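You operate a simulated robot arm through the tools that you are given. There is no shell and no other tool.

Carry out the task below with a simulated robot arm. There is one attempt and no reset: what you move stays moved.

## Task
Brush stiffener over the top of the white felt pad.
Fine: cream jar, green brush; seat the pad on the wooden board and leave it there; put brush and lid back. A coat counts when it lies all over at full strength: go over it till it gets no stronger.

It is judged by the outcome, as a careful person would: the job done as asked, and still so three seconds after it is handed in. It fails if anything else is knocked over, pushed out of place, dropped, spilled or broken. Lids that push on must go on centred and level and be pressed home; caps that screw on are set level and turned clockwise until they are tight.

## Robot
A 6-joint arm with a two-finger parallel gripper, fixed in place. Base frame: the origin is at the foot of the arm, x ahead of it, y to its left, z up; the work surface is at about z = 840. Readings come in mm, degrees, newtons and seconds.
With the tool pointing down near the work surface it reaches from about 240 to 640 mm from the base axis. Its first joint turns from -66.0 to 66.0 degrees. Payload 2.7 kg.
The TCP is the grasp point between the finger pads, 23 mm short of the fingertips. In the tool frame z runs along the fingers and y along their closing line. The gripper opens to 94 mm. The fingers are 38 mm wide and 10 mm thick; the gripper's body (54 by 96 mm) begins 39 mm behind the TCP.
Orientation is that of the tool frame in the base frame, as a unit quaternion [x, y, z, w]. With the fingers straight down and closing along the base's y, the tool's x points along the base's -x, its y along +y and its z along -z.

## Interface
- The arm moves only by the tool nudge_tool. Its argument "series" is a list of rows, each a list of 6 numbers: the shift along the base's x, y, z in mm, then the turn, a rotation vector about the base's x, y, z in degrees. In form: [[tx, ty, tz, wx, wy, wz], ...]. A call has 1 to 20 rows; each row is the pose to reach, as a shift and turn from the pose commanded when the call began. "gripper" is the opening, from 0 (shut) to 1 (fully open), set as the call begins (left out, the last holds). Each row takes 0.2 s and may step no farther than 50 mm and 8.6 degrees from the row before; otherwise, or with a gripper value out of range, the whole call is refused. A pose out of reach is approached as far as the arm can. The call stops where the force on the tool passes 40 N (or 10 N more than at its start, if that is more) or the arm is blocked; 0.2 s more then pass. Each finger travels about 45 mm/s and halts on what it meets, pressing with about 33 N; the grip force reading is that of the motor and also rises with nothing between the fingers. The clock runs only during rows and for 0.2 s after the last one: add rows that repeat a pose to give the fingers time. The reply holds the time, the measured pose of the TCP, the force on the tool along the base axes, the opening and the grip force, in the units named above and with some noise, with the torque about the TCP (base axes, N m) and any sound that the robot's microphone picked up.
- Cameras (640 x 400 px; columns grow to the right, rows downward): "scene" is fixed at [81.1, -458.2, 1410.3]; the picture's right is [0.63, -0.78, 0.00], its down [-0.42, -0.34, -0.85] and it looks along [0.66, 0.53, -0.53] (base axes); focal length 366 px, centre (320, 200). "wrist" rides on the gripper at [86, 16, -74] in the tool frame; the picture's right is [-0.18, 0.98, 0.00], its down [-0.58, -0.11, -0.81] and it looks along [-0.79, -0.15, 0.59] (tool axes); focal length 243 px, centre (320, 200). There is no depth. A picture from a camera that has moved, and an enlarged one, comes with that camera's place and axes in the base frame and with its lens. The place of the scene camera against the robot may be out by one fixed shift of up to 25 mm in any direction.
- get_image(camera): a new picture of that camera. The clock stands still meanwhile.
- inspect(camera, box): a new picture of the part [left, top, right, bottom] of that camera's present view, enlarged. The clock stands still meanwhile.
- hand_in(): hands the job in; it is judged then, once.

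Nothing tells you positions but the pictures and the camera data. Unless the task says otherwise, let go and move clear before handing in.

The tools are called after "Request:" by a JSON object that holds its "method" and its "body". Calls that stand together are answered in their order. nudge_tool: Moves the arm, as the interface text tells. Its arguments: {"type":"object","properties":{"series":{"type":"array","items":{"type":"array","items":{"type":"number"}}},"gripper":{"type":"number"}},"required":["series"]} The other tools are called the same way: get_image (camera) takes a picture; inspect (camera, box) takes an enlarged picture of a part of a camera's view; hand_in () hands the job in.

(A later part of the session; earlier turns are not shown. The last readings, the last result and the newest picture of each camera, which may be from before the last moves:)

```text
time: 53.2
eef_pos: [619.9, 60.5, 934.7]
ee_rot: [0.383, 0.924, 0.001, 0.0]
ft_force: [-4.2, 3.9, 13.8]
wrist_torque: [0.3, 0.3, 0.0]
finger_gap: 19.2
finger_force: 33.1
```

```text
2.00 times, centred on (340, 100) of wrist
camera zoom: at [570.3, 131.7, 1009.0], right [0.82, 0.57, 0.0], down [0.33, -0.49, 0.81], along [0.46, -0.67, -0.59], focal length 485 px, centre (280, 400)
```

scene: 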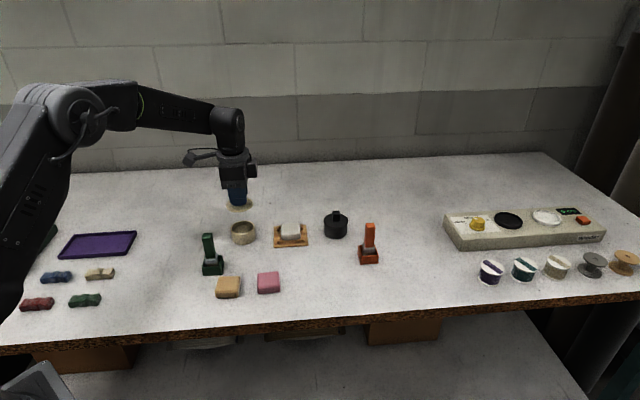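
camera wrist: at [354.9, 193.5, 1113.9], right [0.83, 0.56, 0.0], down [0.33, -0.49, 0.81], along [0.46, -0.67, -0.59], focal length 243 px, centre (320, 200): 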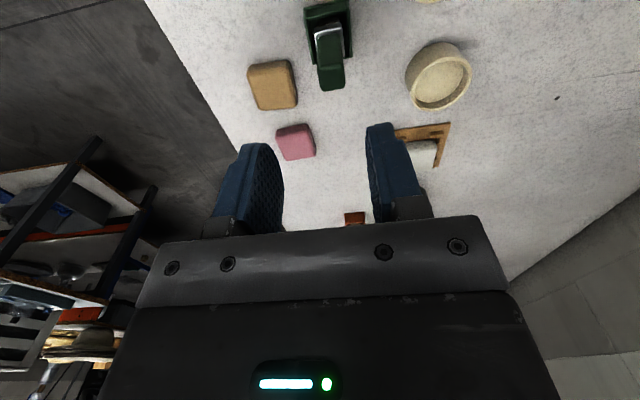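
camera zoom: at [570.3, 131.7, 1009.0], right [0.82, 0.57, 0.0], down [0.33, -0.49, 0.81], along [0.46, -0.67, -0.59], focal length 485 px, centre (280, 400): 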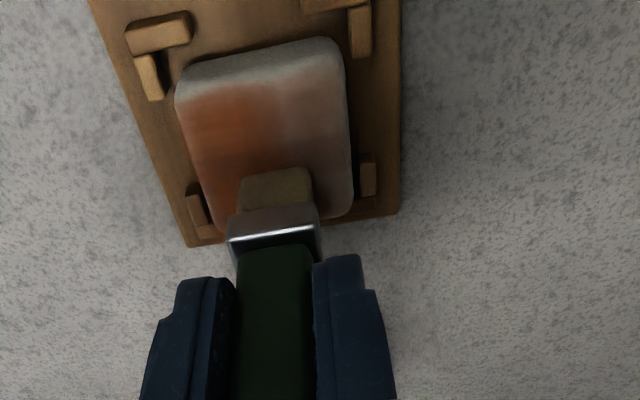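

An orange-red coat is appearing and the brush has run out (the bristles are tan again). I'll re-dip now and repeat.

Request:
{"method": "nudge_tool", "body": {"series": [[0, 0, 20, 0, 0, 0], [0, 0, 40, 0, 0, 0], [-22, 24, 40, 0, 0, 0], [-44, 48, 40, 0, 0, 0], [-66, 72, 40, 0, 0, 0], [-87.9, 95.7, 40, 0, 0, 0], [-87.9, 95.7, 40, 0, 0, 0], [-87.9, 95.7, 15, 0, 0, 0], [-87.9, 95.7, 2, 0, 0, 0], [-87.9, 95.7, -3.8, 0, 0, 0], [-87.9, 95.7, -3.8, 0, 0, 0], [-87.9, 95.7, -3.8, 0, 0, 0]]}}

Request:
{"method": "nudge_tool", "body": {"series": [[0, 0, 10, 0, 0, 0], [0, 0, 25, 0, 0, 0], [0, 0, 44, 0, 0, 0], [0, 0, 44, 0, 0, 0]]}}

Request:
{"method": "inspect", "body": {"camera": "scene", "box": [215, 180, 325, 250]}}

Request:
{"method": "inspect", "body": {"camera": "wrist", "box": [180, 0, 500, 200]}}

```text
time: 55.8
eef_pos: [531.9, 156.1, 930.7]
ee_rot: [0.383, 0.924, 0.0, -0.001]
ft_force: [0.3, -0.5, -0.4]
wrist_torque: [-0.01, -0.01, 0.0]
finger_gap: 19.6
finger_force: 32.3
```

```text
time: 56.8
eef_pos: [532.7, 155.9, 974.9]
ee_rot: [0.382, 0.924, 0.0, -0.001]
ft_force: [-0.5, -0.2, 0.4]
wrist_torque: [0.01, 0.01, 0.01]
finger_gap: 19.4
finger_force: 32.7
```

```text
5.71 times, centred on (270, 215) of scene
camera zoom: at [81.2, -458.2, 1410.3], right [0.63, -0.78, 0.0], down [-0.42, -0.34, -0.85], along [0.66, 0.53, -0.53], focal length 2090 px, centre (606, 114)
```

zoom: 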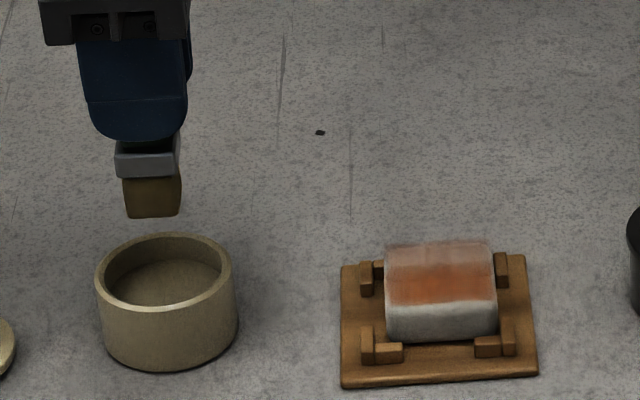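

```text
2.00 times, centred on (340, 100) of wrist
camera zoom: at [482.9, 227.2, 1049.1], right [0.83, 0.56, 0.0], down [0.33, -0.49, 0.81], along [0.46, -0.67, -0.59], focal length 485 px, centre (280, 400)
```

zoom: 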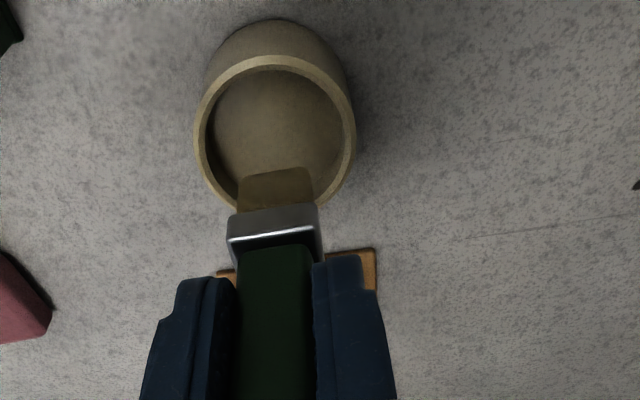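

The bristles are loaded again (dark golden). For this pass I'll start at the far, back corner that is still pale.

Request:
{"method": "nudge_tool", "body": {"series": [[24, -22, 0, 0, 0, 0], [49, -43, 0, 0, 0, 0], [73, -65, 0, 0, 0, 0], [97.1, -86.5, 0, 0, 0, 0], [97.1, -86.5, -30, 0, 0, 0], [97.1, -86.5, -40.3, 0, 0, 0], [92.5, -81.9, -40.3, 0, 0, 0], [87.9, -77.3, -40.3, 0, 0, 0], [83.3, -72.7, -40.3, 0, 0, 0], [78.7, -68.1, -40.3, 0, 0, 0], [74.1, -72.7, -40.3, 0, 0, 0], [78.7, -77.3, -40.3, 0, 0, 0], [83.3, -81.9, -40.3, 0, 0, 0], [87.9, -86.5, -40.3, 0, 0, 0], [92.5, -91.1, -40.3, 0, 0, 0], [87.9, -95.7, -40.3, 0, 0, 0], [83.3, -91.1, -40.3, 0, 0, 0], [78.7, -86.5, -40.3, 0, 0, 0], [74.1, -81.9, -40.3, 0, 0, 0], [69.5, -77.3, -40.3, 0, 0, 0]]}}

Request:
{"method": "nudge_tool", "body": {"series": [[0, 0, 20, 0, 0, 0], [0, 0, 40.3, 0, 0, 0], [-22, 25, 40.3, 0, 0, 0], [-45, 51, 40.3, 0, 0, 0], [-69.5, 77.3, 40.3, 0, 0, 0], [-69.5, 77.3, 40.3, 0, 0, 0]]}}

Request:
{"method": "inspect", "body": {"camera": "scene", "box": [215, 180, 325, 250]}}

Request:
{"method": "inspect", "body": {"camera": "scene", "box": [270, 215, 314, 245]}}

```text
time: 61.0
eef_pos: [601.5, 77.9, 933.9]
ee_rot: [0.382, 0.924, -0.001, 0.001]
ft_force: [2.6, -4.6, 13.7]
wrist_torque: [-0.38, -0.25, 0.02]
finger_gap: 19.2
finger_force: 32.6
```

```text
time: 62.4
eef_pos: [532.4, 154.9, 974.4]
ee_rot: [0.383, 0.924, 0.0, -0.001]
ft_force: [-0.1, -0.3, -0.1]
wrist_torque: [0.01, 0.0, -0.04]
finger_gap: 19.4
finger_force: 32.9
```

```text
5.71 times, centred on (270, 215) of scene
camera zoom: at [81.2, -458.2, 1410.3], right [0.63, -0.78, 0.0], down [-0.42, -0.34, -0.85], along [0.66, 0.53, -0.53], focal length 2090 px, centre (606, 114)
```

zoom: 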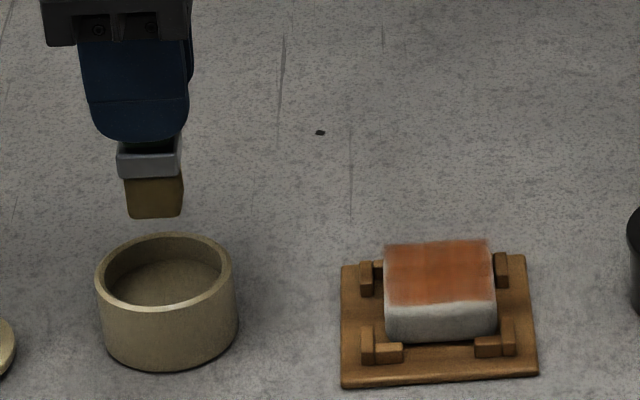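

```text
13.33 times, centred on (292, 230) of scene
camera zoom: at [81.2, -458.2, 1410.3], right [0.63, -0.78, 0.0], down [-0.42, -0.34, -0.85], along [0.66, 0.53, -0.53], focal length 4876 px, centre (693, -200)
```

zoom: 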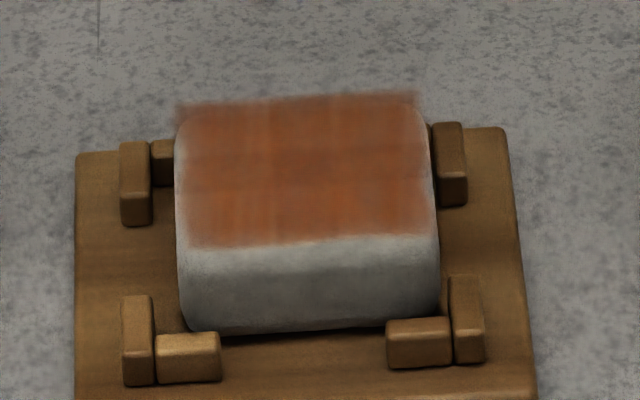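

A nearly even coat now covers the top, though the edges are weaker. I'll re-dip and continue with a slightly wider raster.

Request:
{"method": "nudge_tool", "body": {"series": [[0, 0, -25, 0, 0, 0], [0, 0, -38, 0, 0, 0], [0, 0, -44.5, 0, 0, 0], [0, 0, -44.5, 0, 0, 0], [0, 0, -44.5, 0, 0, 0], [0, 0, -30, 0, 0, 0], [0, 0, 0, 0, 0, 0], [0, 0, 0, 0, 0, 0]]}}

Request:
{"method": "inspect", "body": {"camera": "scene", "box": [215, 180, 325, 250]}}

```text
time: 64.2
eef_pos: [532.6, 155.6, 973.9]
ee_rot: [0.383, 0.924, 0.0, -0.001]
ft_force: [0.1, -0.8, 0.4]
wrist_torque: [0.02, 0.02, 0.01]
finger_gap: 19.3
finger_force: 33.2
```

```text
5.71 times, centred on (270, 215) of scene
camera zoom: at [81.2, -458.2, 1410.3], right [0.63, -0.78, 0.0], down [-0.42, -0.34, -0.85], along [0.66, 0.53, -0.53], focal length 2090 px, centre (606, 114)
```

zoom: 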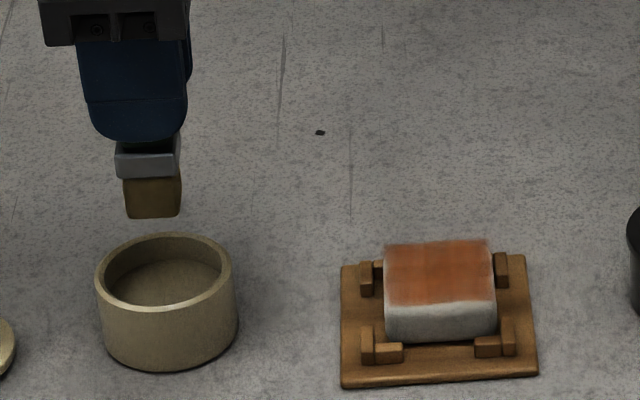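

Request:
{"method": "nudge_tool", "body": {"series": [[19, -29, 0, 0, 0, 0], [38, -58, 0, 0, 0, 0], [57.5, -86.5, 0, 0, 0, 0], [57.5, -86.5, -30, 0, 0, 0], [57.5, -86.5, -40.3, 0, 0, 0]]}}

Request:
{"method": "nudge_tool", "body": {"series": [[5.1, -5.1, 0, 0, 0, 0], [10.2, -10.2, 0, 0, 0, 0], [15.4, -15.4, 0, 0, 0, 0], [20.5, -20.5, 0, 0, 0, 0], [25.6, -15.4, 0, 0, 0, 0], [30.7, -10.2, 0, 0, 0, 0], [35.9, -5.1, 0, 0, 0, 0], [41, 0, 0, 0, 0, 0], [35.9, 5.1, 0, 0, 0, 0], [30.7, 10.2, 0, 0, 0, 0], [25.6, 15.4, 0, 0, 0, 0], [20.5, 20.5, 0, 0, 0, 0], [15.4, 15.4, 0, 0, 0, 0], [10.2, 10.2, 0, 0, 0, 0], [5.1, 5.1, 0, 0, 0, 0], [0, 0, 0, 0, 0, 0]]}}

Request:
{"method": "inspect", "body": {"camera": "wrist", "box": [180, 0, 500, 200]}}

Request:
{"method": "nudge_tool", "body": {"series": [[0, 0, 20, 0, 0, 0], [0, 0, 40.3, 0, 0, 0], [-19, 29, 40.3, 0, 0, 0], [-38, 58, 40.3, 0, 0, 0], [-57.5, 86.5, 40.3, 0, 0, 0], [-57.5, 86.5, 40.3, 0, 0, 0]]}}

Request:
{"method": "inspect", "body": {"camera": "scene", "box": [270, 215, 314, 245]}}

Request:
{"method": "inspect", "body": {"camera": "scene", "box": [215, 180, 325, 250]}}

```text
time: 65.4
eef_pos: [590.6, 69.5, 934.7]
ee_rot: [0.382, 0.924, 0.0, 0.002]
ft_force: [-1.6, -1.7, 5.2]
wrist_torque: [0.0, 0.08, -0.01]
finger_gap: 19.2
finger_force: 32.7
```

```text
time: 68.8
eef_pos: [588.2, 69.1, 932.8]
ee_rot: [0.383, 0.924, 0.0, 0.0]
ft_force: [2.9, 4.1, 8.3]
wrist_torque: [0.18, -0.16, 0.02]
finger_gap: 19.2
finger_force: 33.4
```

```text
2.00 times, centred on (340, 100) of wrist
camera zoom: at [539.8, 141.0, 1008.8], right [0.83, 0.56, 0.0], down [0.33, -0.49, 0.81], along [0.46, -0.67, -0.59], focal length 485 px, centre (280, 400)
```

zoom: 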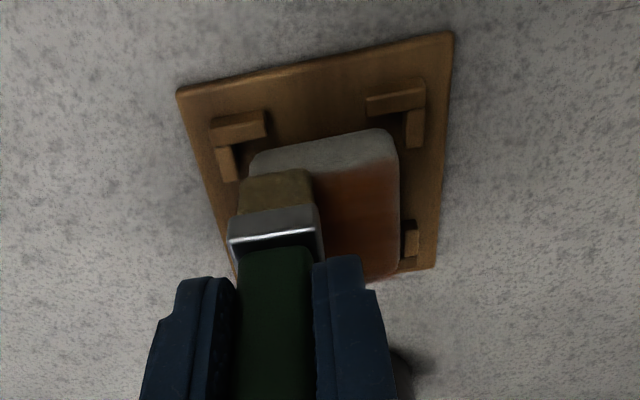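

```text
time: 70.2
eef_pos: [529.9, 156.1, 974.1]
ee_rot: [0.382, 0.924, 0.001, 0.001]
ft_force: [-0.5, 0.4, -0.5]
wrist_torque: [0.02, -0.03, 0.02]
finger_gap: 19.0
finger_force: 32.7
```

```text
13.33 times, centred on (292, 230) of scene
camera zoom: at [81.2, -458.2, 1410.3], right [0.63, -0.78, 0.0], down [-0.42, -0.34, -0.85], along [0.66, 0.53, -0.53], focal length 4876 px, centre (693, -200)
```

zoom: 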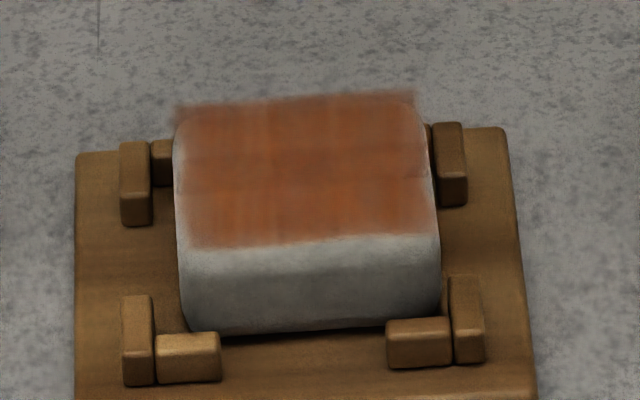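

```text
5.71 times, centred on (270, 215) of scene
camera zoom: at [81.2, -458.2, 1410.3], right [0.63, -0.78, 0.0], down [-0.42, -0.34, -0.85], along [0.66, 0.53, -0.53], focal length 2090 px, centre (606, 114)
```

zoom: 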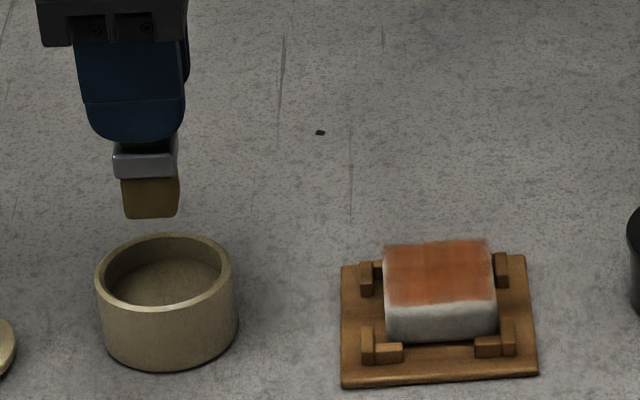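

Little change is visible this time. I'll compare the bristle colour before and after a dip to be sure it is loading.

Request:
{"method": "inspect", "body": {"camera": "wrist", "box": [270, 60, 390, 135]}}

Request:
{"method": "nudge_tool", "body": {"series": [[0, 0, -25, 0, 0, 0], [0, 0, -38, 0, 0, 0], [0, 0, -44, 0, 0, 0], [0, 0, -46, 0, 0, 0], [0, 0, -46, 0, 0, 0], [0, 0, -46, 0, 0, 0]]}}

Request:
{"method": "nudge_tool", "body": {"series": [[0, 0, 15, 0, 0, 0], [0, 0, 46, 0, 0, 0], [0, 0, 46, 0, 0, 0]]}}

Request:
{"method": "inspect", "body": {"camera": "wrist", "box": [270, 60, 390, 135]}}

```text
5.33 times, centred on (330, 98) of wrist
camera zoom: at [482.0, 227.6, 1048.8], right [0.83, 0.56, 0.0], down [0.33, -0.49, 0.81], along [0.46, -0.67, -0.59], focal length 1294 px, centre (267, 747)
```

zoom: 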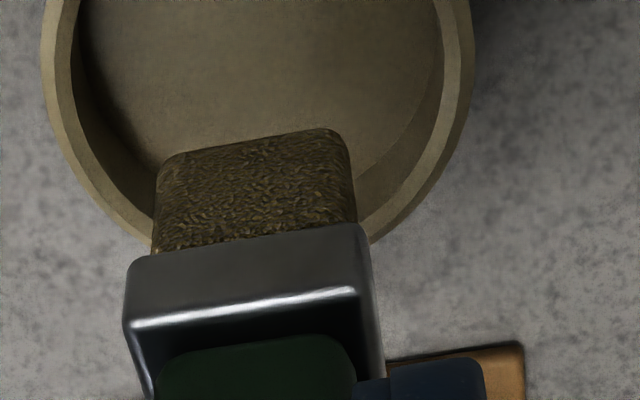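

```text
time: 71.6
eef_pos: [532.3, 155.7, 929.1]
ee_rot: [0.383, 0.924, 0.002, 0.002]
ft_force: [-3.4, -0.7, 15.3]
wrist_torque: [-0.06, 0.27, 0.0]
finger_gap: 19.3
finger_force: 33.3
```

```text
time: 72.4
eef_pos: [531.7, 155.7, 974.1]
ee_rot: [0.383, 0.924, 0.0, 0.0]
ft_force: [-0.2, -0.4, 0.4]
wrist_torque: [0.0, -0.01, 0.0]
finger_gap: 19.3
finger_force: 32.9
```

```text
5.33 times, centred on (330, 98) of wrist
camera zoom: at [481.4, 227.3, 1048.6], right [0.83, 0.56, 0.0], down [0.33, -0.49, 0.81], along [0.46, -0.67, -0.59], focal length 1294 px, centre (267, 747)
```

zoom: 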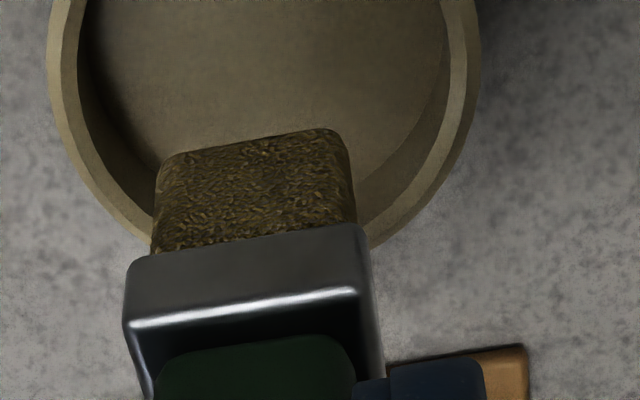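

The bristles stay golden, so the pad may be close to saturated. I'll take a close wrist view of the pad from the side.

Request:
{"method": "nudge_tool", "body": {"series": [[14, -35, 5, 0, 0, 0], [28, -70, 5, 0, 0, 0], [40, -100, 5, 0, 0, 0], [50, -118, 5, 0, 0, 0], [50, -118, 5, 0, 0, 0]]}}

Request:
{"method": "get_image", "body": {"camera": "wrist"}}

Request:
{"method": "inspect", "body": {"camera": "wrist", "box": [320, 0, 480, 100]}}

```text
time: 73.6
eef_pos: [582.5, 37.1, 978.9]
ee_rot: [0.383, 0.924, 0.001, 0.0]
ft_force: [-0.4, 0.4, -0.6]
wrist_torque: [0.02, 0.02, 0.01]
finger_gap: 19.2
finger_force: 33.2
```

```text
taken
camera wrist: at [532.8, 108.7, 1053.9], right [0.82, 0.57, 0.0], down [0.33, -0.49, 0.81], along [0.46, -0.67, -0.59], focal length 243 px, centre (320, 200)
```

wrist: 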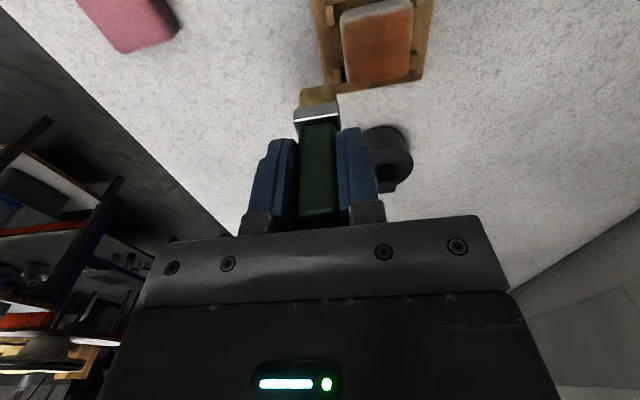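

```text
4.00 times, centred on (400, 50) of wrist
camera zoom: at [532.8, 108.7, 1053.9], right [0.82, 0.57, 0.0], down [0.33, -0.49, 0.81], along [0.46, -0.67, -0.59], focal length 970 px, centre (0, 800)
```

zoom: 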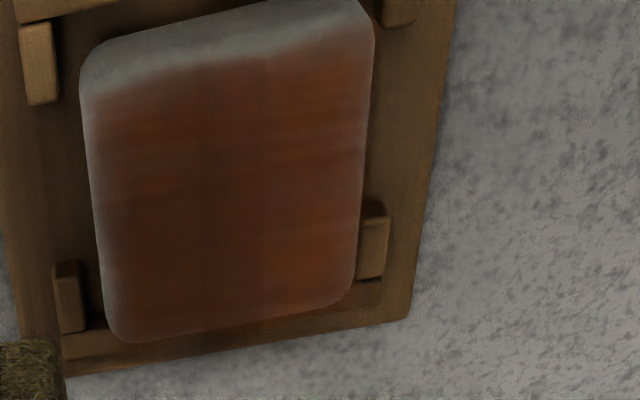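

The centre is strong, but the near, left and far edges are weaker. I'll go over the perimeter with a wider overhang, then the interior.

Request:
{"method": "nudge_tool", "body": {"series": [[3.2, 31.5, 0, 0, 0, 0], [3.2, 31.5, -30, 0, 0, 0], [3.2, 31.5, -45.3, 0, 0, 0]]}}

Request:
{"method": "nudge_tool", "body": {"series": [[4.8, -4.8, 0, 0, 0, 0], [9.6, -9.6, 0, 0, 0, 0], [14.4, -14.4, 0, 0, 0, 0], [19.2, -19.2, 0, 0, 0, 0], [24, -24, 0, 0, 0, 0], [28.5, -19.5, 0, 0, 0, 0], [33, -15, 0, 0, 0, 0], [37.6, -10.4, 0, 0, 0, 0], [42.1, -5.9, 0, 0, 0, 0], [46.6, -1.4, 0, 0, 0, 0], [41.8, 3.4, 0, 0, 0, 0], [37, 8.2, 0, 0, 0, 0], [32.2, 13, 0, 0, 0, 0], [27.4, 17.8, 0, 0, 0, 0], [22.6, 22.6, 0, 0, 0, 0], [18.1, 18.1, 0, 0, 0, 0], [13.6, 13.6, 0, 0, 0, 0], [9, 9, 0, 0, 0, 0], [4.5, 4.5, 0, 0, 0, 0], [0, 0, 0, 0, 0, 0]]}}

Request:
{"method": "nudge_tool", "body": {"series": [[0, 0, 20, 0, 0, 0], [0, 0, 45.3, 0, 0, 0], [-3.2, -31.5, 45.3, 0, 0, 0], [-3.2, -31.5, 45.3, 0, 0, 0]]}}

Request:
{"method": "inspect", "body": {"camera": "wrist", "box": [320, 0, 480, 100]}}

Request:
{"method": "inspect", "body": {"camera": "wrist", "box": [270, 60, 390, 135]}}

```text
time: 74.4
eef_pos: [585.6, 69.6, 933.8]
ee_rot: [0.382, 0.924, -0.001, 0.0]
ft_force: [-2.0, -0.2, 1.6]
wrist_torque: [-0.01, 0.07, -0.02]
finger_gap: 19.5
finger_force: 32.9
```

```text
time: 78.6
eef_pos: [586.2, 68.8, 933.2]
ee_rot: [0.382, 0.924, 0.0, 0.001]
ft_force: [1.4, 2.4, 7.3]
wrist_torque: [0.13, -0.14, 0.01]
finger_gap: 19.2
finger_force: 33.3
```

```text
time: 79.6
eef_pos: [581.2, 37.9, 977.3]
ee_rot: [0.383, 0.924, 0.0, 0.0]
ft_force: [-0.4, -0.2, -0.6]
wrist_torque: [0.0, 0.02, 0.0]
finger_gap: 19.2
finger_force: 33.4
```

```text
4.00 times, centred on (400, 50) of wrist
camera zoom: at [532.5, 108.6, 1053.4], right [0.83, 0.56, 0.0], down [0.33, -0.49, 0.81], along [0.46, -0.67, -0.59], focal length 970 px, centre (0, 800)
```

zoom: 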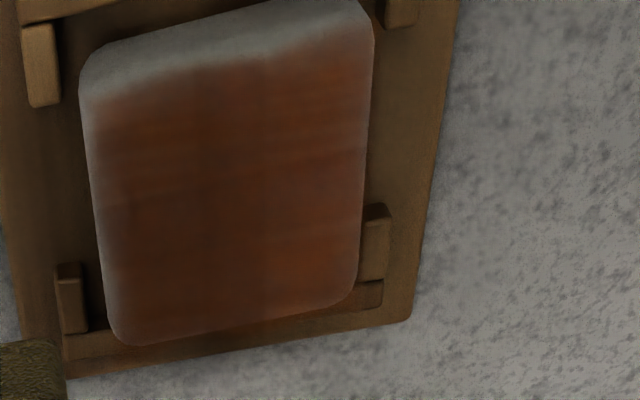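

```text
5.33 times, centred on (330, 98) of wrist
camera zoom: at [532.5, 108.6, 1053.4], right [0.83, 0.56, 0.0], down [0.33, -0.49, 0.81], along [0.46, -0.67, -0.59], focal length 1294 px, centre (267, 747)
```

zoom: 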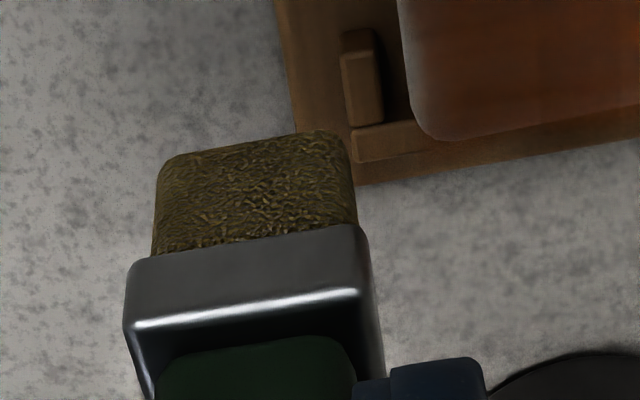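

It's more even now. I'll re-dip and do another full raster with cross strokes along the other direction to check whether it gets any stronger.

Request:
{"method": "nudge_tool", "body": {"series": [[-14, 35, 0, 0, 0, 0], [-28, 70, -5, 0, 0, 0], [-40, 100, -5, 0, 0, 0], [-50, 118, -5, 0, 0, 0], [-50, 118, -5, 0, 0, 0], [-50, 118, -30, 0, 0, 0], [-50, 118, -45, 0, 0, 0], [-50, 118, -51, 0, 0, 0], [-50, 118, -51, 0, 0, 0], [-50, 118, -51, 0, 0, 0], [-50, 118, -35, 0, 0, 0], [-50, 118, -5, 0, 0, 0], [-50, 118, -5, 0, 0, 0]]}}

Request:
{"method": "nudge_tool", "body": {"series": [[18, -29, 0, 0, 0, 0], [36, -58, 0, 0, 0, 0], [53.9, -86.5, 0, 0, 0, 0], [53.9, -86.5, -30, 0, 0, 0], [53.9, -86.5, -40.6, 0, 0, 0]]}}

Request:
{"method": "nudge_tool", "body": {"series": [[4.7, 4.7, 0, 0, 0, 0], [9.4, 9.4, 0, 0, 0, 0], [14.1, 14.1, 0, 0, 0, 0], [18.8, 18.8, 0, 0, 0, 0], [22.6, 22.6, 0, 0, 0, 0], [27.4, 17.8, 0, 0, 0, 0], [22.7, 13.1, 0, 0, 0, 0], [18, 8.4, 0, 0, 0, 0], [13.3, 3.7, 0, 0, 0, 0], [8.6, -1, 0, 0, 0, 0], [4.8, -4.8, 0, 0, 0, 0], [9.6, -9.6, 0, 0, 0, 0], [14.3, -4.9, 0, 0, 0, 0], [19, -0.2, 0, 0, 0, 0], [23.7, 4.5, 0, 0, 0, 0], [28.4, 9.2, 0, 0, 0, 0], [32.2, 13, 0, 0, 0, 0]]}}

Request:
{"method": "nudge_tool", "body": {"series": [[4.8, -4.8, 0, 0, 0, 0], [0.1, -9.5, 0, 0, 0, 0], [-4.6, -14.2, 0, 0, 0, 0], [-9.3, -18.9, 0, 0, 0, 0], [-14, -23.6, 0, 0, 0, 0], [-17.8, -27.4, 0, 0, 0, 0], [-13, -32.2, 0, 0, 0, 0], [-8.3, -27.5, 0, 0, 0, 0], [-3.6, -22.8, 0, 0, 0, 0], [1.1, -18.1, 0, 0, 0, 0], [5.8, -13.4, 0, 0, 0, 0], [9.6, -9.6, 0, 0, 0, 0], [14.4, -14.4, 0, 0, 0, 0], [9.7, -19.1, 0, 0, 0, 0], [5, -23.8, 0, 0, 0, 0], [0.3, -28.5, 0, 0, 0, 0], [-4.4, -33.2, 0, 0, 0, 0], [-8.2, -37, 0, 0, 0, 0]]}}

```text
time: 82.4
eef_pos: [532.0, 153.7, 973.8]
ee_rot: [0.382, 0.924, 0.0, 0.001]
ft_force: [0.0, -1.2, -0.9]
wrist_torque: [0.01, -0.01, 0.01]
finger_gap: 19.3
finger_force: 33.1
```

```text
time: 83.6
eef_pos: [587.5, 68.6, 934.6]
ee_rot: [0.383, 0.924, 0.0, 0.001]
ft_force: [-2.9, -0.8, 5.6]
wrist_torque: [-0.07, 0.13, 0.01]
finger_gap: 19.4
finger_force: 33.0
```

```text
time: 87.2
eef_pos: [618.3, 81.1, 933.8]
ee_rot: [0.382, 0.924, 0.001, 0.0]
ft_force: [-4.2, -4.8, 11.7]
wrist_torque: [-0.33, 0.19, 0.03]
finger_gap: 19.6
finger_force: 32.7
```

```text
time: 91.0
eef_pos: [608.7, 44.7, 932.3]
ee_rot: [0.383, 0.924, 0.001, 0.001]
ft_force: [1.6, 2.6, 7.4]
wrist_torque: [0.21, -0.16, -0.03]
finger_gap: 19.5
finger_force: 33.0
```

Request:
{"method": "nudge_tool", "body": {"series": [[0, 0, 20, 0, 0, 0], [0, 0, 45.6, 0, 0, 0], [-27.9, -7.5, 45.6, 0, 0, 0], [-27.9, -7.5, 45.6, 0, 0, 0]]}}

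Request:
{"method": "inspect", "body": {"camera": "wrist", "box": [320, 0, 480, 100]}}

Request:
{"method": "inspect", "body": {"camera": "wrist", "box": [270, 60, 390, 135]}}

Request:
{"method": "inspect", "body": {"camera": "scene", "box": [270, 215, 314, 245]}}

```text
time: 92.0
eef_pos: [582.3, 37.3, 978.7]
ee_rot: [0.382, 0.924, 0.0, 0.0]
ft_force: [0.7, 0.1, -0.4]
wrist_torque: [0.01, 0.0, -0.02]
finger_gap: 19.2
finger_force: 32.7
```

```text
4.00 times, centred on (400, 50) of wrist
camera zoom: at [531.6, 109.5, 1053.6], right [0.83, 0.56, 0.0], down [0.33, -0.49, 0.81], along [0.46, -0.67, -0.59], focal length 970 px, centre (0, 800)
```

zoom: 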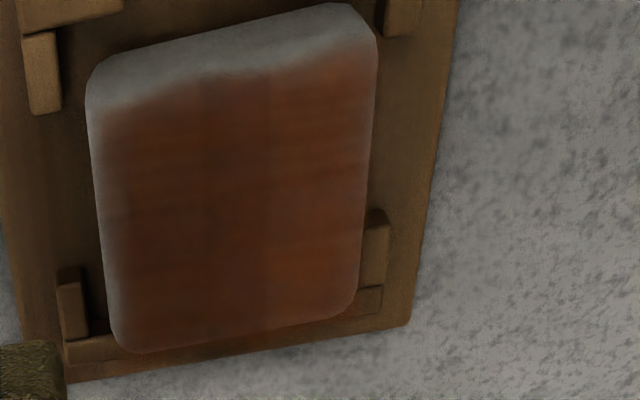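

```text
5.33 times, centred on (330, 98) of wrist
camera zoom: at [531.6, 109.5, 1053.6], right [0.83, 0.56, 0.0], down [0.33, -0.49, 0.81], along [0.46, -0.67, -0.59], focal length 1294 px, centre (267, 747)
```

zoom: 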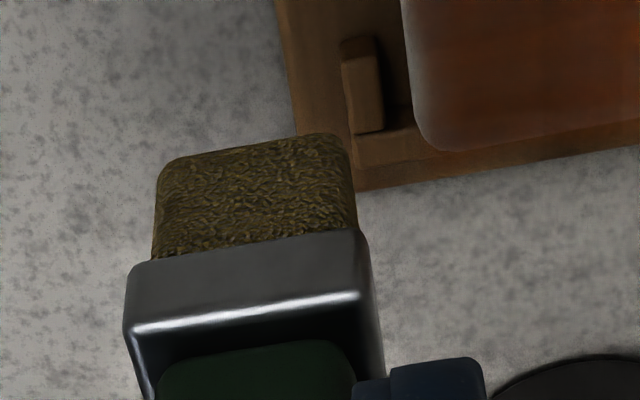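

```text
13.33 times, centred on (292, 230) of scene
camera zoom: at [81.1, -458.2, 1410.3], right [0.63, -0.78, 0.0], down [-0.42, -0.34, -0.85], along [0.66, 0.53, -0.53], focal length 4876 px, centre (693, -200)
```

zoom: 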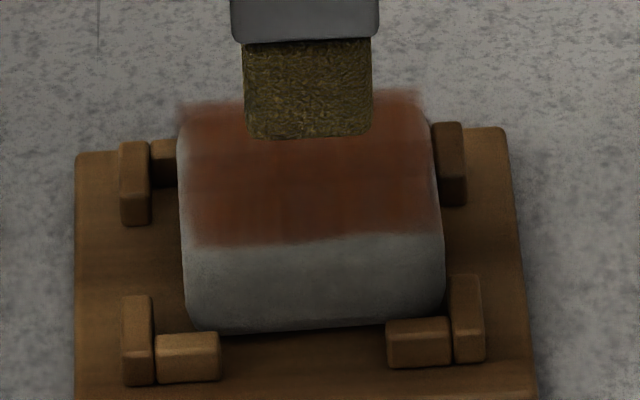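

The colour has deepened since the last pass. I'll re-dip and do one more dense raster, then compare again.

Request:
{"method": "nudge_tool", "body": {"series": [[-14, 35, 0, 0, 0, 0], [-28, 70, -5, 0, 0, 0], [-40, 100, -5, 0, 0, 0], [-50, 118, -5, 0, 0, 0], [-50, 118, -5, 0, 0, 0], [-50, 118, -30, 0, 0, 0], [-50, 118, -45, 0, 0, 0], [-50, 118, -51, 0, 0, 0], [-50, 118, -51, 0, 0, 0], [-50, 118, -51, 0, 0, 0], [-50, 118, -35, 0, 0, 0], [-50, 118, -5, 0, 0, 0], [-50, 118, -5, 0, 0, 0]]}}

Request:
{"method": "nudge_tool", "body": {"series": [[25, -21, 0, 0, 0, 0], [50, -42, 0, 0, 0, 0], [75.9, -63.9, 0, 0, 0, 0], [75.9, -63.9, -30, 0, 0, 0], [75.9, -63.9, -40.6, 0, 0, 0]]}}

Request:
{"method": "nudge_tool", "body": {"series": [[4, -4, 0, 0, 0, 0], [8, -8, 0, 0, 0, 0], [12, -12, 0, 0, 0, 0], [16, -16, 0, 0, 0, 0], [20, -20, 0, 0, 0, 0], [24, -24, 0, 0, 0, 0], [18.3, -29.7, 0, 0, 0, 0], [14.3, -25.7, 0, 0, 0, 0], [10.3, -21.7, 0, 0, 0, 0], [6.3, -17.7, 0, 0, 0, 0], [2.3, -13.7, 0, 0, 0, 0], [-1.7, -9.7, 0, 0, 0, 0], [-5.7, -5.7, 0, 0, 0, 0], [-11.3, -11.3, 0, 0, 0, 0], [-7.3, -15.3, 0, 0, 0, 0], [-3.3, -19.3, 0, 0, 0, 0], [0.7, -23.3, 0, 0, 0, 0], [4.7, -27.3, 0, 0, 0, 0], [8.7, -31.3, 0, 0, 0, 0], [12.7, -35.3, 0, 0, 0, 0]]}}

Request:
{"method": "nudge_tool", "body": {"series": [[-5.7, -5.7, 0, 0, 0, 0], [-9.7, -1.7, 0, 0, 0, 0], [-13.7, 2.3, 0, 0, 0, 0], [-17.7, 6.3, 0, 0, 0, 0], [-21.7, 10.3, 0, 0, 0, 0], [-25.7, 14.3, 0, 0, 0, 0], [-29.7, 18.3, 0, 0, 0, 0], [-35.3, 12.7, 0, 0, 0, 0], [-31.3, 8.7, 0, 0, 0, 0], [-27.3, 4.7, 0, 0, 0, 0], [-23.3, 0.7, 0, 0, 0, 0], [-19.3, -3.3, 0, 0, 0, 0], [-15.3, -7.3, 0, 0, 0, 0], [-11.3, -11.3, 0, 0, 0, 0]]}}

Request:
{"method": "nudge_tool", "body": {"series": [[0, 0, 20, 0, 0, 0], [0, 0, 45.6, 0, 0, 0], [-27.3, -7.5, 45.6, 0, 0, 0], [-27.3, -7.5, 45.6, 0, 0, 0]]}}

Request:
{"method": "inspect", "body": {"camera": "wrist", "box": [320, 0, 480, 100]}}

Request:
{"method": "inspect", "body": {"camera": "scene", "box": [270, 215, 314, 245]}}

Request:
{"method": "get_image", "body": {"camera": "scene"}}

```text
time: 94.8
eef_pos: [532.7, 155.3, 974.2]
ee_rot: [0.383, 0.924, 0.0, 0.001]
ft_force: [0.7, -0.6, 0.4]
wrist_torque: [-0.03, 0.0, -0.04]
finger_gap: 19.2
finger_force: 32.9
```

```text
time: 96.0
eef_pos: [608.1, 91.1, 934.1]
ee_rot: [0.383, 0.924, 0.0, 0.0]
ft_force: [-0.8, -0.1, 1.1]
wrist_torque: [-0.03, 0.04, -0.02]
finger_gap: 19.3
finger_force: 33.0
```

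```text
time: 100.2
eef_pos: [620.5, 57.0, 933.6]
ee_rot: [0.382, 0.924, 0.0, 0.0]
ft_force: [-1.5, 1.9, 3.3]
wrist_torque: [0.09, 0.05, -0.01]
finger_gap: 19.2
finger_force: 33.2
```

```text
time: 103.2
eef_pos: [609.1, 45.2, 934.1]
ee_rot: [0.381, 0.924, 0.0, 0.0]
ft_force: [-2.4, 3.0, 8.1]
wrist_torque: [0.25, 0.09, 0.0]
finger_gap: 19.4
finger_force: 32.7
```

```text
time: 104.2
eef_pos: [583.3, 37.7, 977.9]
ee_rot: [0.383, 0.924, 0.0, 0.0]
ft_force: [0.6, 0.2, 0.3]
wrist_torque: [-0.01, 0.03, 0.05]
finger_gap: 19.4
finger_force: 33.0
```

```text
4.00 times, centred on (400, 50) of wrist
camera zoom: at [532.3, 108.3, 1053.4], right [0.83, 0.56, 0.0], down [0.33, -0.49, 0.81], along [0.46, -0.67, -0.59], focal length 970 px, centre (0, 800)
```

zoom: 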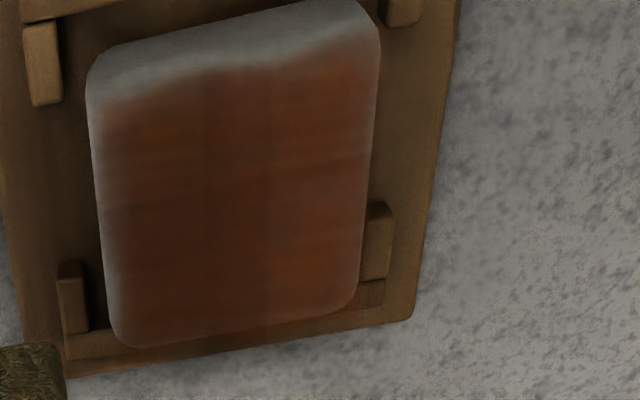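

```text
13.33 times, centred on (292, 230) of scene
camera zoom: at [81.1, -458.2, 1410.3], right [0.63, -0.78, 0.0], down [-0.42, -0.34, -0.85], along [0.66, 0.53, -0.53], focal length 4876 px, centre (693, -200)
```

zoom: 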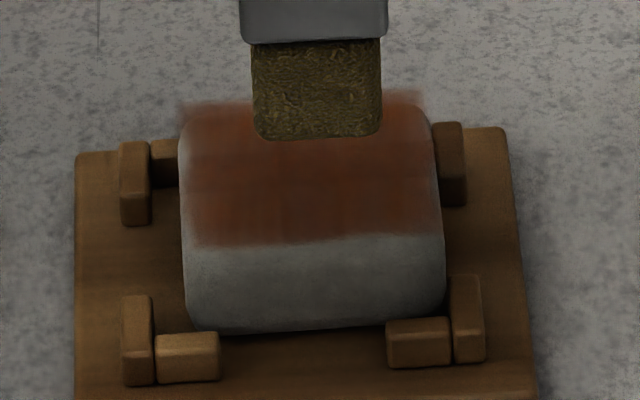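

```text
taken
```

scene: 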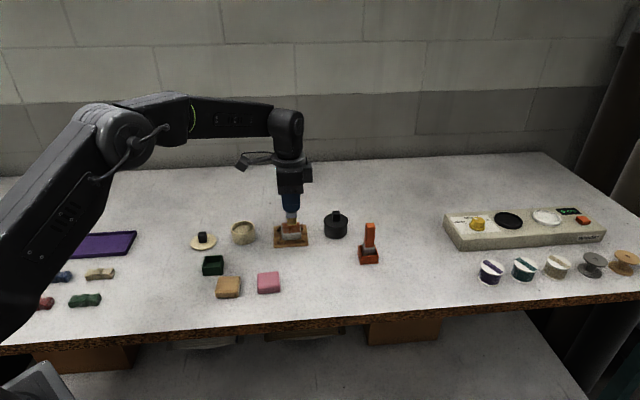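

There's almost no change in the interior, so it looks saturated. I'll make one more loaded trip around the outermost edges to see whether they still strengthen.

Request:
{"method": "nudge_tool", "body": {"series": [[-14, 35, 0, 0, 0, 0], [-28, 70, -5, 0, 0, 0], [-40, 100, -5, 0, 0, 0], [-50, 118, -5, 0, 0, 0], [-50, 118, -5, 0, 0, 0], [-50, 118, -30, 0, 0, 0], [-50, 118, -45, 0, 0, 0], [-50, 118, -51, 0, 0, 0], [-50, 118, -51, 0, 0, 0], [-50, 118, -51, 0, 0, 0], [-50, 118, -35, 0, 0, 0], [-50, 118, -5, 0, 0, 0], [-50, 118, -5, 0, 0, 0]]}}

Request:
{"method": "nudge_tool", "body": {"series": [[17, -29, 0, 0, 0, 0], [34, -58, 0, 0, 0, 0], [51.1, -85.8, 0, 0, 0, 0], [51.1, -85.8, -30, 0, 0, 0], [51.1, -85.8, -40.9, 0, 0, 0]]}}

Request:
{"method": "nudge_tool", "body": {"series": [[4.5, -4.5, 0, 0, 0, 0], [9, -9, 0, 0, 0, 0], [13.4, -13.4, 0, 0, 0, 0], [17.9, -17.9, 0, 0, 0, 0], [22.4, -22.4, 0, 0, 0, 0], [26.9, -26.9, 0, 0, 0, 0], [31.6, -22.2, 0, 0, 0, 0], [36.2, -17.6, 0, 0, 0, 0], [40.9, -12.9, 0, 0, 0, 0], [45.6, -8.2, 0, 0, 0, 0], [50.2, -3.6, 0, 0, 0, 0]]}}

Request:
{"method": "nudge_tool", "body": {"series": [[-4.5, 4.5, 0, 0, 0, 0], [-9, 9, 0, 0, 0, 0], [-13.4, 13.4, 0, 0, 0, 0], [-17.9, 17.9, 0, 0, 0, 0], [-22.4, 22.4, 0, 0, 0, 0], [-26.9, 26.9, 0, 0, 0, 0], [-31.6, 22.2, 0, 0, 0, 0], [-36.2, 17.6, 0, 0, 0, 0], [-40.9, 12.9, 0, 0, 0, 0], [-45.6, 8.2, 0, 0, 0, 0], [-50.2, 3.6, 0, 0, 0, 0]]}}

Request:
{"method": "nudge_tool", "body": {"series": [[0, 0, 20, 0, 0, 0], [0, 0, 45.9, 0, 0, 0], [-1.1, -32.2, 45.9, 0, 0, 0], [-1.1, -32.2, 45.9, 0, 0, 0]]}}

Request:
{"method": "inspect", "body": {"camera": "wrist", "box": [320, 0, 480, 100]}}

Request:
{"method": "inspect", "body": {"camera": "scene", "box": [270, 215, 314, 245]}}

```text
time: 107.0
eef_pos: [532.2, 156.1, 973.6]
ee_rot: [0.382, 0.924, -0.001, 0.0]
ft_force: [-0.1, 0.5, -0.4]
wrist_torque: [0.0, -0.02, -0.02]
finger_gap: 19.2
finger_force: 33.1
```

```text
time: 108.2
eef_pos: [583.3, 70.5, 933.2]
ee_rot: [0.382, 0.924, -0.001, 0.001]
ft_force: [-1.1, -0.7, 0.3]
wrist_torque: [0.01, 0.03, 0.0]
finger_gap: 19.2
finger_force: 32.9
```

```text
time: 110.6
eef_pos: [634.4, 65.8, 932.9]
ee_rot: [0.383, 0.924, 0.0, 0.001]
ft_force: [-2.2, -2.8, 4.9]
wrist_torque: [-0.13, 0.04, -0.02]
finger_gap: 19.3
finger_force: 32.6
```

```text
time: 113.0
eef_pos: [583.3, 68.6, 932.6]
ee_rot: [0.382, 0.924, 0.001, 0.001]
ft_force: [2.4, 3.7, 10.0]
wrist_torque: [0.24, -0.19, 0.04]
finger_gap: 19.4
finger_force: 33.4
```

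```text
time: 114.0
eef_pos: [581.6, 38.0, 977.2]
ee_rot: [0.383, 0.924, 0.001, 0.0]
ft_force: [-0.2, 0.4, -0.3]
wrist_torque: [-0.01, 0.0, -0.04]
finger_gap: 19.1
finger_force: 32.6
```

```text
4.00 times, centred on (400, 50) of wrist
camera zoom: at [532.5, 109.5, 1053.0], right [0.83, 0.56, 0.0], down [0.33, -0.49, 0.81], along [0.46, -0.67, -0.59], focal length 970 px, centre (0, 800)
```

zoom: 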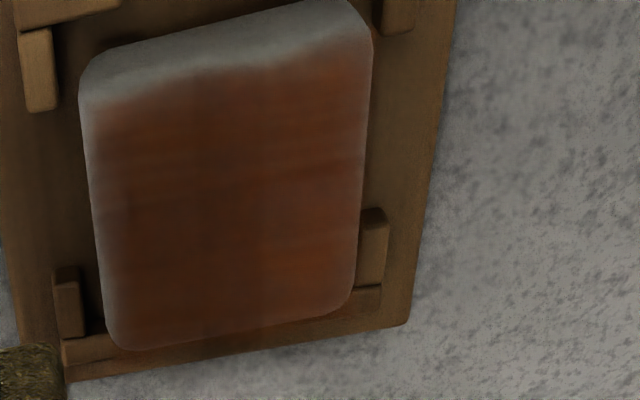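

```text
13.33 times, centred on (292, 230) of scene
camera zoom: at [81.1, -458.2, 1410.3], right [0.63, -0.78, 0.0], down [-0.42, -0.34, -0.85], along [0.66, 0.53, -0.53], focal length 4876 px, centre (693, -200)
```

zoom: 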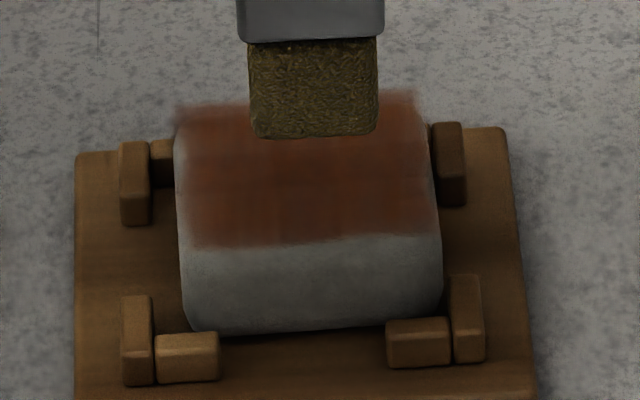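

Edges barely changed. The gripper's shadow muddies the comparison, so I'll go back over the jar, dip, and view the pad in clear light.

Request:
{"method": "nudge_tool", "body": {"series": [[-14, 35, 0, 0, 0, 0], [-28, 70, -5, 0, 0, 0], [-40, 100, -5, 0, 0, 0], [-50, 118, -5, 0, 0, 0], [-50, 118, -5, 0, 0, 0], [-50, 118, -30, 0, 0, 0], [-50, 118, -45, 0, 0, 0], [-50, 118, -51, 0, 0, 0], [-50, 118, -51, 0, 0, 0], [-50, 118, -51, 0, 0, 0], [-50, 118, -35, 0, 0, 0], [-50, 118, -5, 0, 0, 0], [-50, 118, -5, 0, 0, 0]]}}

Request:
{"method": "inspect", "body": {"camera": "scene", "box": [270, 215, 314, 245]}}

Request:
{"method": "inspect", "body": {"camera": "scene", "box": [280, 217, 304, 235]}}

```text
time: 116.8
eef_pos: [531.5, 154.2, 973.1]
ee_rot: [0.384, 0.923, 0.0, 0.0]
ft_force: [0.2, 0.1, -1.1]
wrist_torque: [0.0, -0.03, -0.02]
finger_gap: 18.9
finger_force: 33.0
```

```text
13.33 times, centred on (292, 230) of scene
camera zoom: at [81.2, -458.2, 1410.3], right [0.63, -0.78, 0.0], down [-0.42, -0.34, -0.85], along [0.66, 0.53, -0.53], focal length 4876 px, centre (693, -200)
```

zoom: 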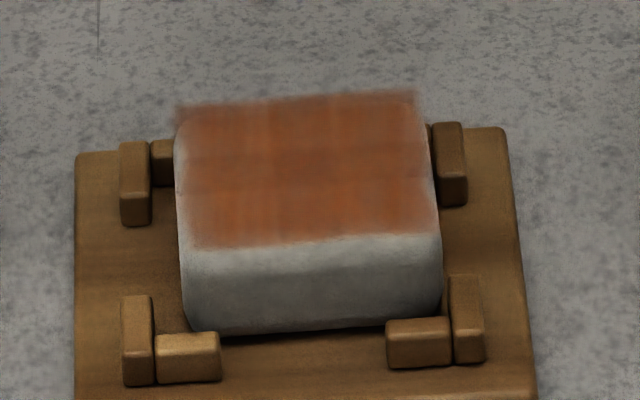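

```text
16.00 times, centred on (292, 226) of scene
camera zoom: at [81.2, -458.2, 1410.3], right [0.63, -0.78, 0.0], down [-0.42, -0.34, -0.85], along [0.66, 0.53, -0.53], focal length 5852 px, centre (768, -216)
```

zoom: 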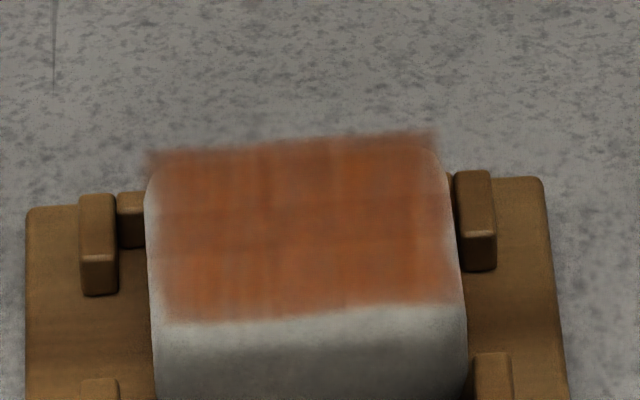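

In clear light the coat is uniform and unchanged against the earlier passes, so it is at full strength. Now I'll return the brush to its holder.

Request:
{"method": "nudge_tool", "body": {"series": [[0, 0, 34, 0, 0, 0], [-40, -11, 34, 0, 0, 0], [-80, -22, 34, 0, 0, 0], [-118.4, -33.6, 34, 0, 0, 0], [-118.4, -33.6, 34, 0, 0, 0], [-118.4, -33.6, 10, 0, 0, 0], [-118.4, -33.6, -15, 0, 0, 0], [-118.4, -33.6, -25, 0, 0, 0], [-118.4, -33.6, -25, 0, 0, 0]]}}

Request:
{"method": "inspect", "body": {"camera": "scene", "box": [180, 190, 250, 280]}}

Request:
{"method": "inspect", "body": {"camera": "wrist", "box": [220, 20, 420, 145]}}

```text
time: 118.8
eef_pos: [413.5, 122.4, 949.3]
ee_rot: [0.383, 0.924, 0.0, 0.001]
ft_force: [0.4, -0.5, -0.3]
wrist_torque: [0.0, 0.0, 0.0]
finger_gap: 19.2
finger_force: 32.7
```

```text
4.44 times, centred on (215, 235) of scene
camera zoom: at [81.2, -458.2, 1410.3], right [0.63, -0.78, 0.0], down [-0.42, -0.34, -0.85], along [0.66, 0.53, -0.53], focal length 1626 px, centre (787, 44)
```

zoom: 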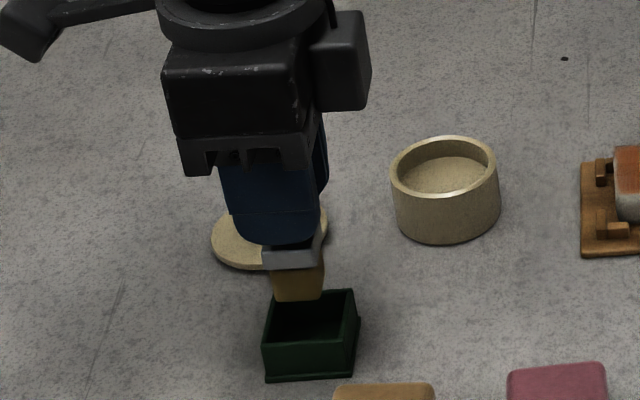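

```text
3.20 times, centred on (320, 82) of wrist
camera zoom: at [364.0, 194.2, 1023.5], right [0.83, 0.56, 0.0], down [0.33, -0.49, 0.81], along [0.46, -0.67, -0.59], focal length 776 px, centre (320, 576)
```

zoom: 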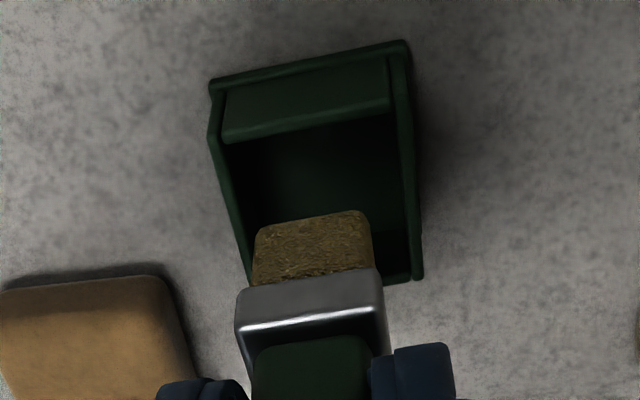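

Request:
{"method": "nudge_tool", "body": {"series": [[0, 0, -10, 0, 0, 0], [0, 0, -20, 0, 0, 0], [0, 0, -28, 0, 0, 0], [0, 0, -33, 0, 0, 0], [0, 0, -33, 0, 0, 0]]}}

Request:
{"method": "inspect", "body": {"camera": "scene", "box": [180, 190, 250, 280]}}

Request:
{"method": "inspect", "body": {"camera": "wrist", "box": [180, 20, 500, 220]}}

```text
time: 120.0
eef_pos: [413.4, 122.4, 916.4]
ee_rot: [0.382, 0.924, 0.0, -0.001]
ft_force: [-0.2, -0.2, -1.0]
wrist_torque: [0.01, -0.01, -0.01]
finger_gap: 19.6
finger_force: 33.0
```

```text
4.44 times, centred on (215, 235) of scene
camera zoom: at [81.2, -458.2, 1410.3], right [0.63, -0.78, 0.0], down [-0.42, -0.34, -0.85], along [0.66, 0.53, -0.53], focal length 1626 px, centre (787, 44)
```

zoom: 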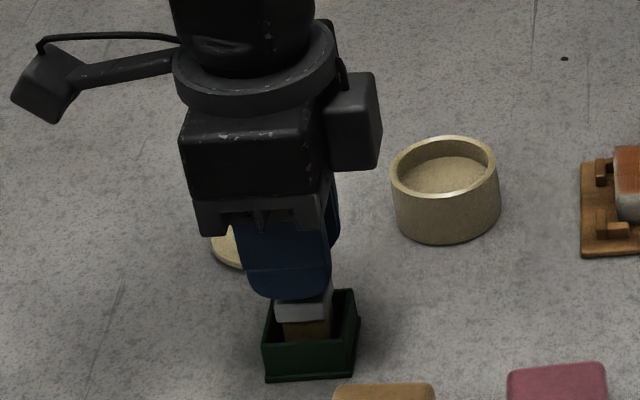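

```text
2.00 times, centred on (340, 120) of wrist
camera zoom: at [364.1, 193.6, 990.5], right [0.83, 0.56, 0.0], down [0.33, -0.49, 0.81], along [0.46, -0.67, -0.59], focal length 485 px, centre (280, 360)
```

zoom: 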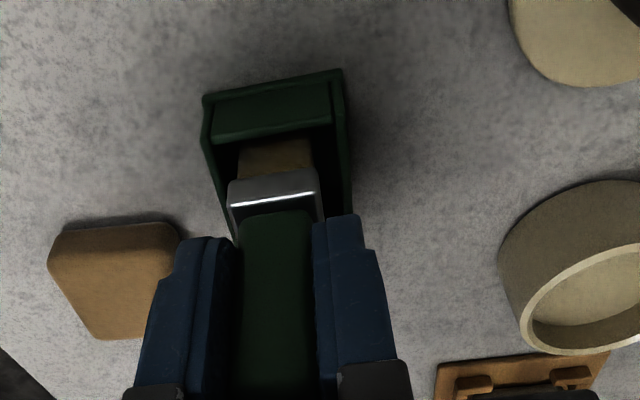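

Request:
{"method": "nudge_tool", "body": {"series": [[0, 0, -1.5, 0, 0, 0], [0, 0, -3, 0, 0, 0], [0, 0, -3, 0, 0, 0]]}}

Request:
{"method": "nudge_tool", "body": {"series": [[0, 0, -1, 0, 0, 0], [0, 0, -2, 0, 0, 0], [0, 0, -2, 0, 0, 0]]}}

```text
time: 120.8
eef_pos: [413.8, 121.9, 914.0]
ee_rot: [0.382, 0.924, 0.0, -0.001]
ft_force: [0.4, 0.3, -0.2]
wrist_torque: [0.0, -0.01, 0.0]
finger_gap: 19.3
finger_force: 33.3
```

```text
time: 121.6
eef_pos: [414.7, 122.3, 910.9]
ee_rot: [0.382, 0.924, 0.0, 0.0]
ft_force: [0.3, -0.4, -0.3]
wrist_torque: [-0.01, -0.02, 0.0]
finger_gap: 19.2
finger_force: 32.8
```

Request:
{"method": "nudge_tool", "body": {"series": [[0, 0, -1, 0, 0, 0], [0, 0, -1.5, 0, 0, 0], [0, 0, -1.5, 0, 0, 0]]}}

Request:
{"method": "inspect", "body": {"camera": "scene", "box": [195, 230, 235, 280]}}

```text
time: 122.4
eef_pos: [412.9, 121.6, 910.0]
ee_rot: [0.383, 0.924, 0.001, 0.002]
ft_force: [-2.7, -1.0, 17.6]
wrist_torque: [-0.12, 0.2, 0.03]
finger_gap: 19.4
finger_force: 33.4
```

```text
8.00 times, centred on (215, 255) of scene
camera zoom: at [80.8, -458.3, 1410.3], right [0.63, -0.78, 0.0], down [-0.42, -0.34, -0.85], along [0.66, 0.53, -0.53], focal length 2926 px, centre (1160, -240)
```

zoom: 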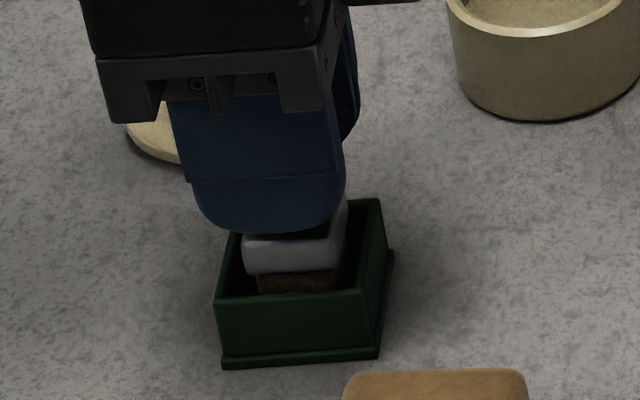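

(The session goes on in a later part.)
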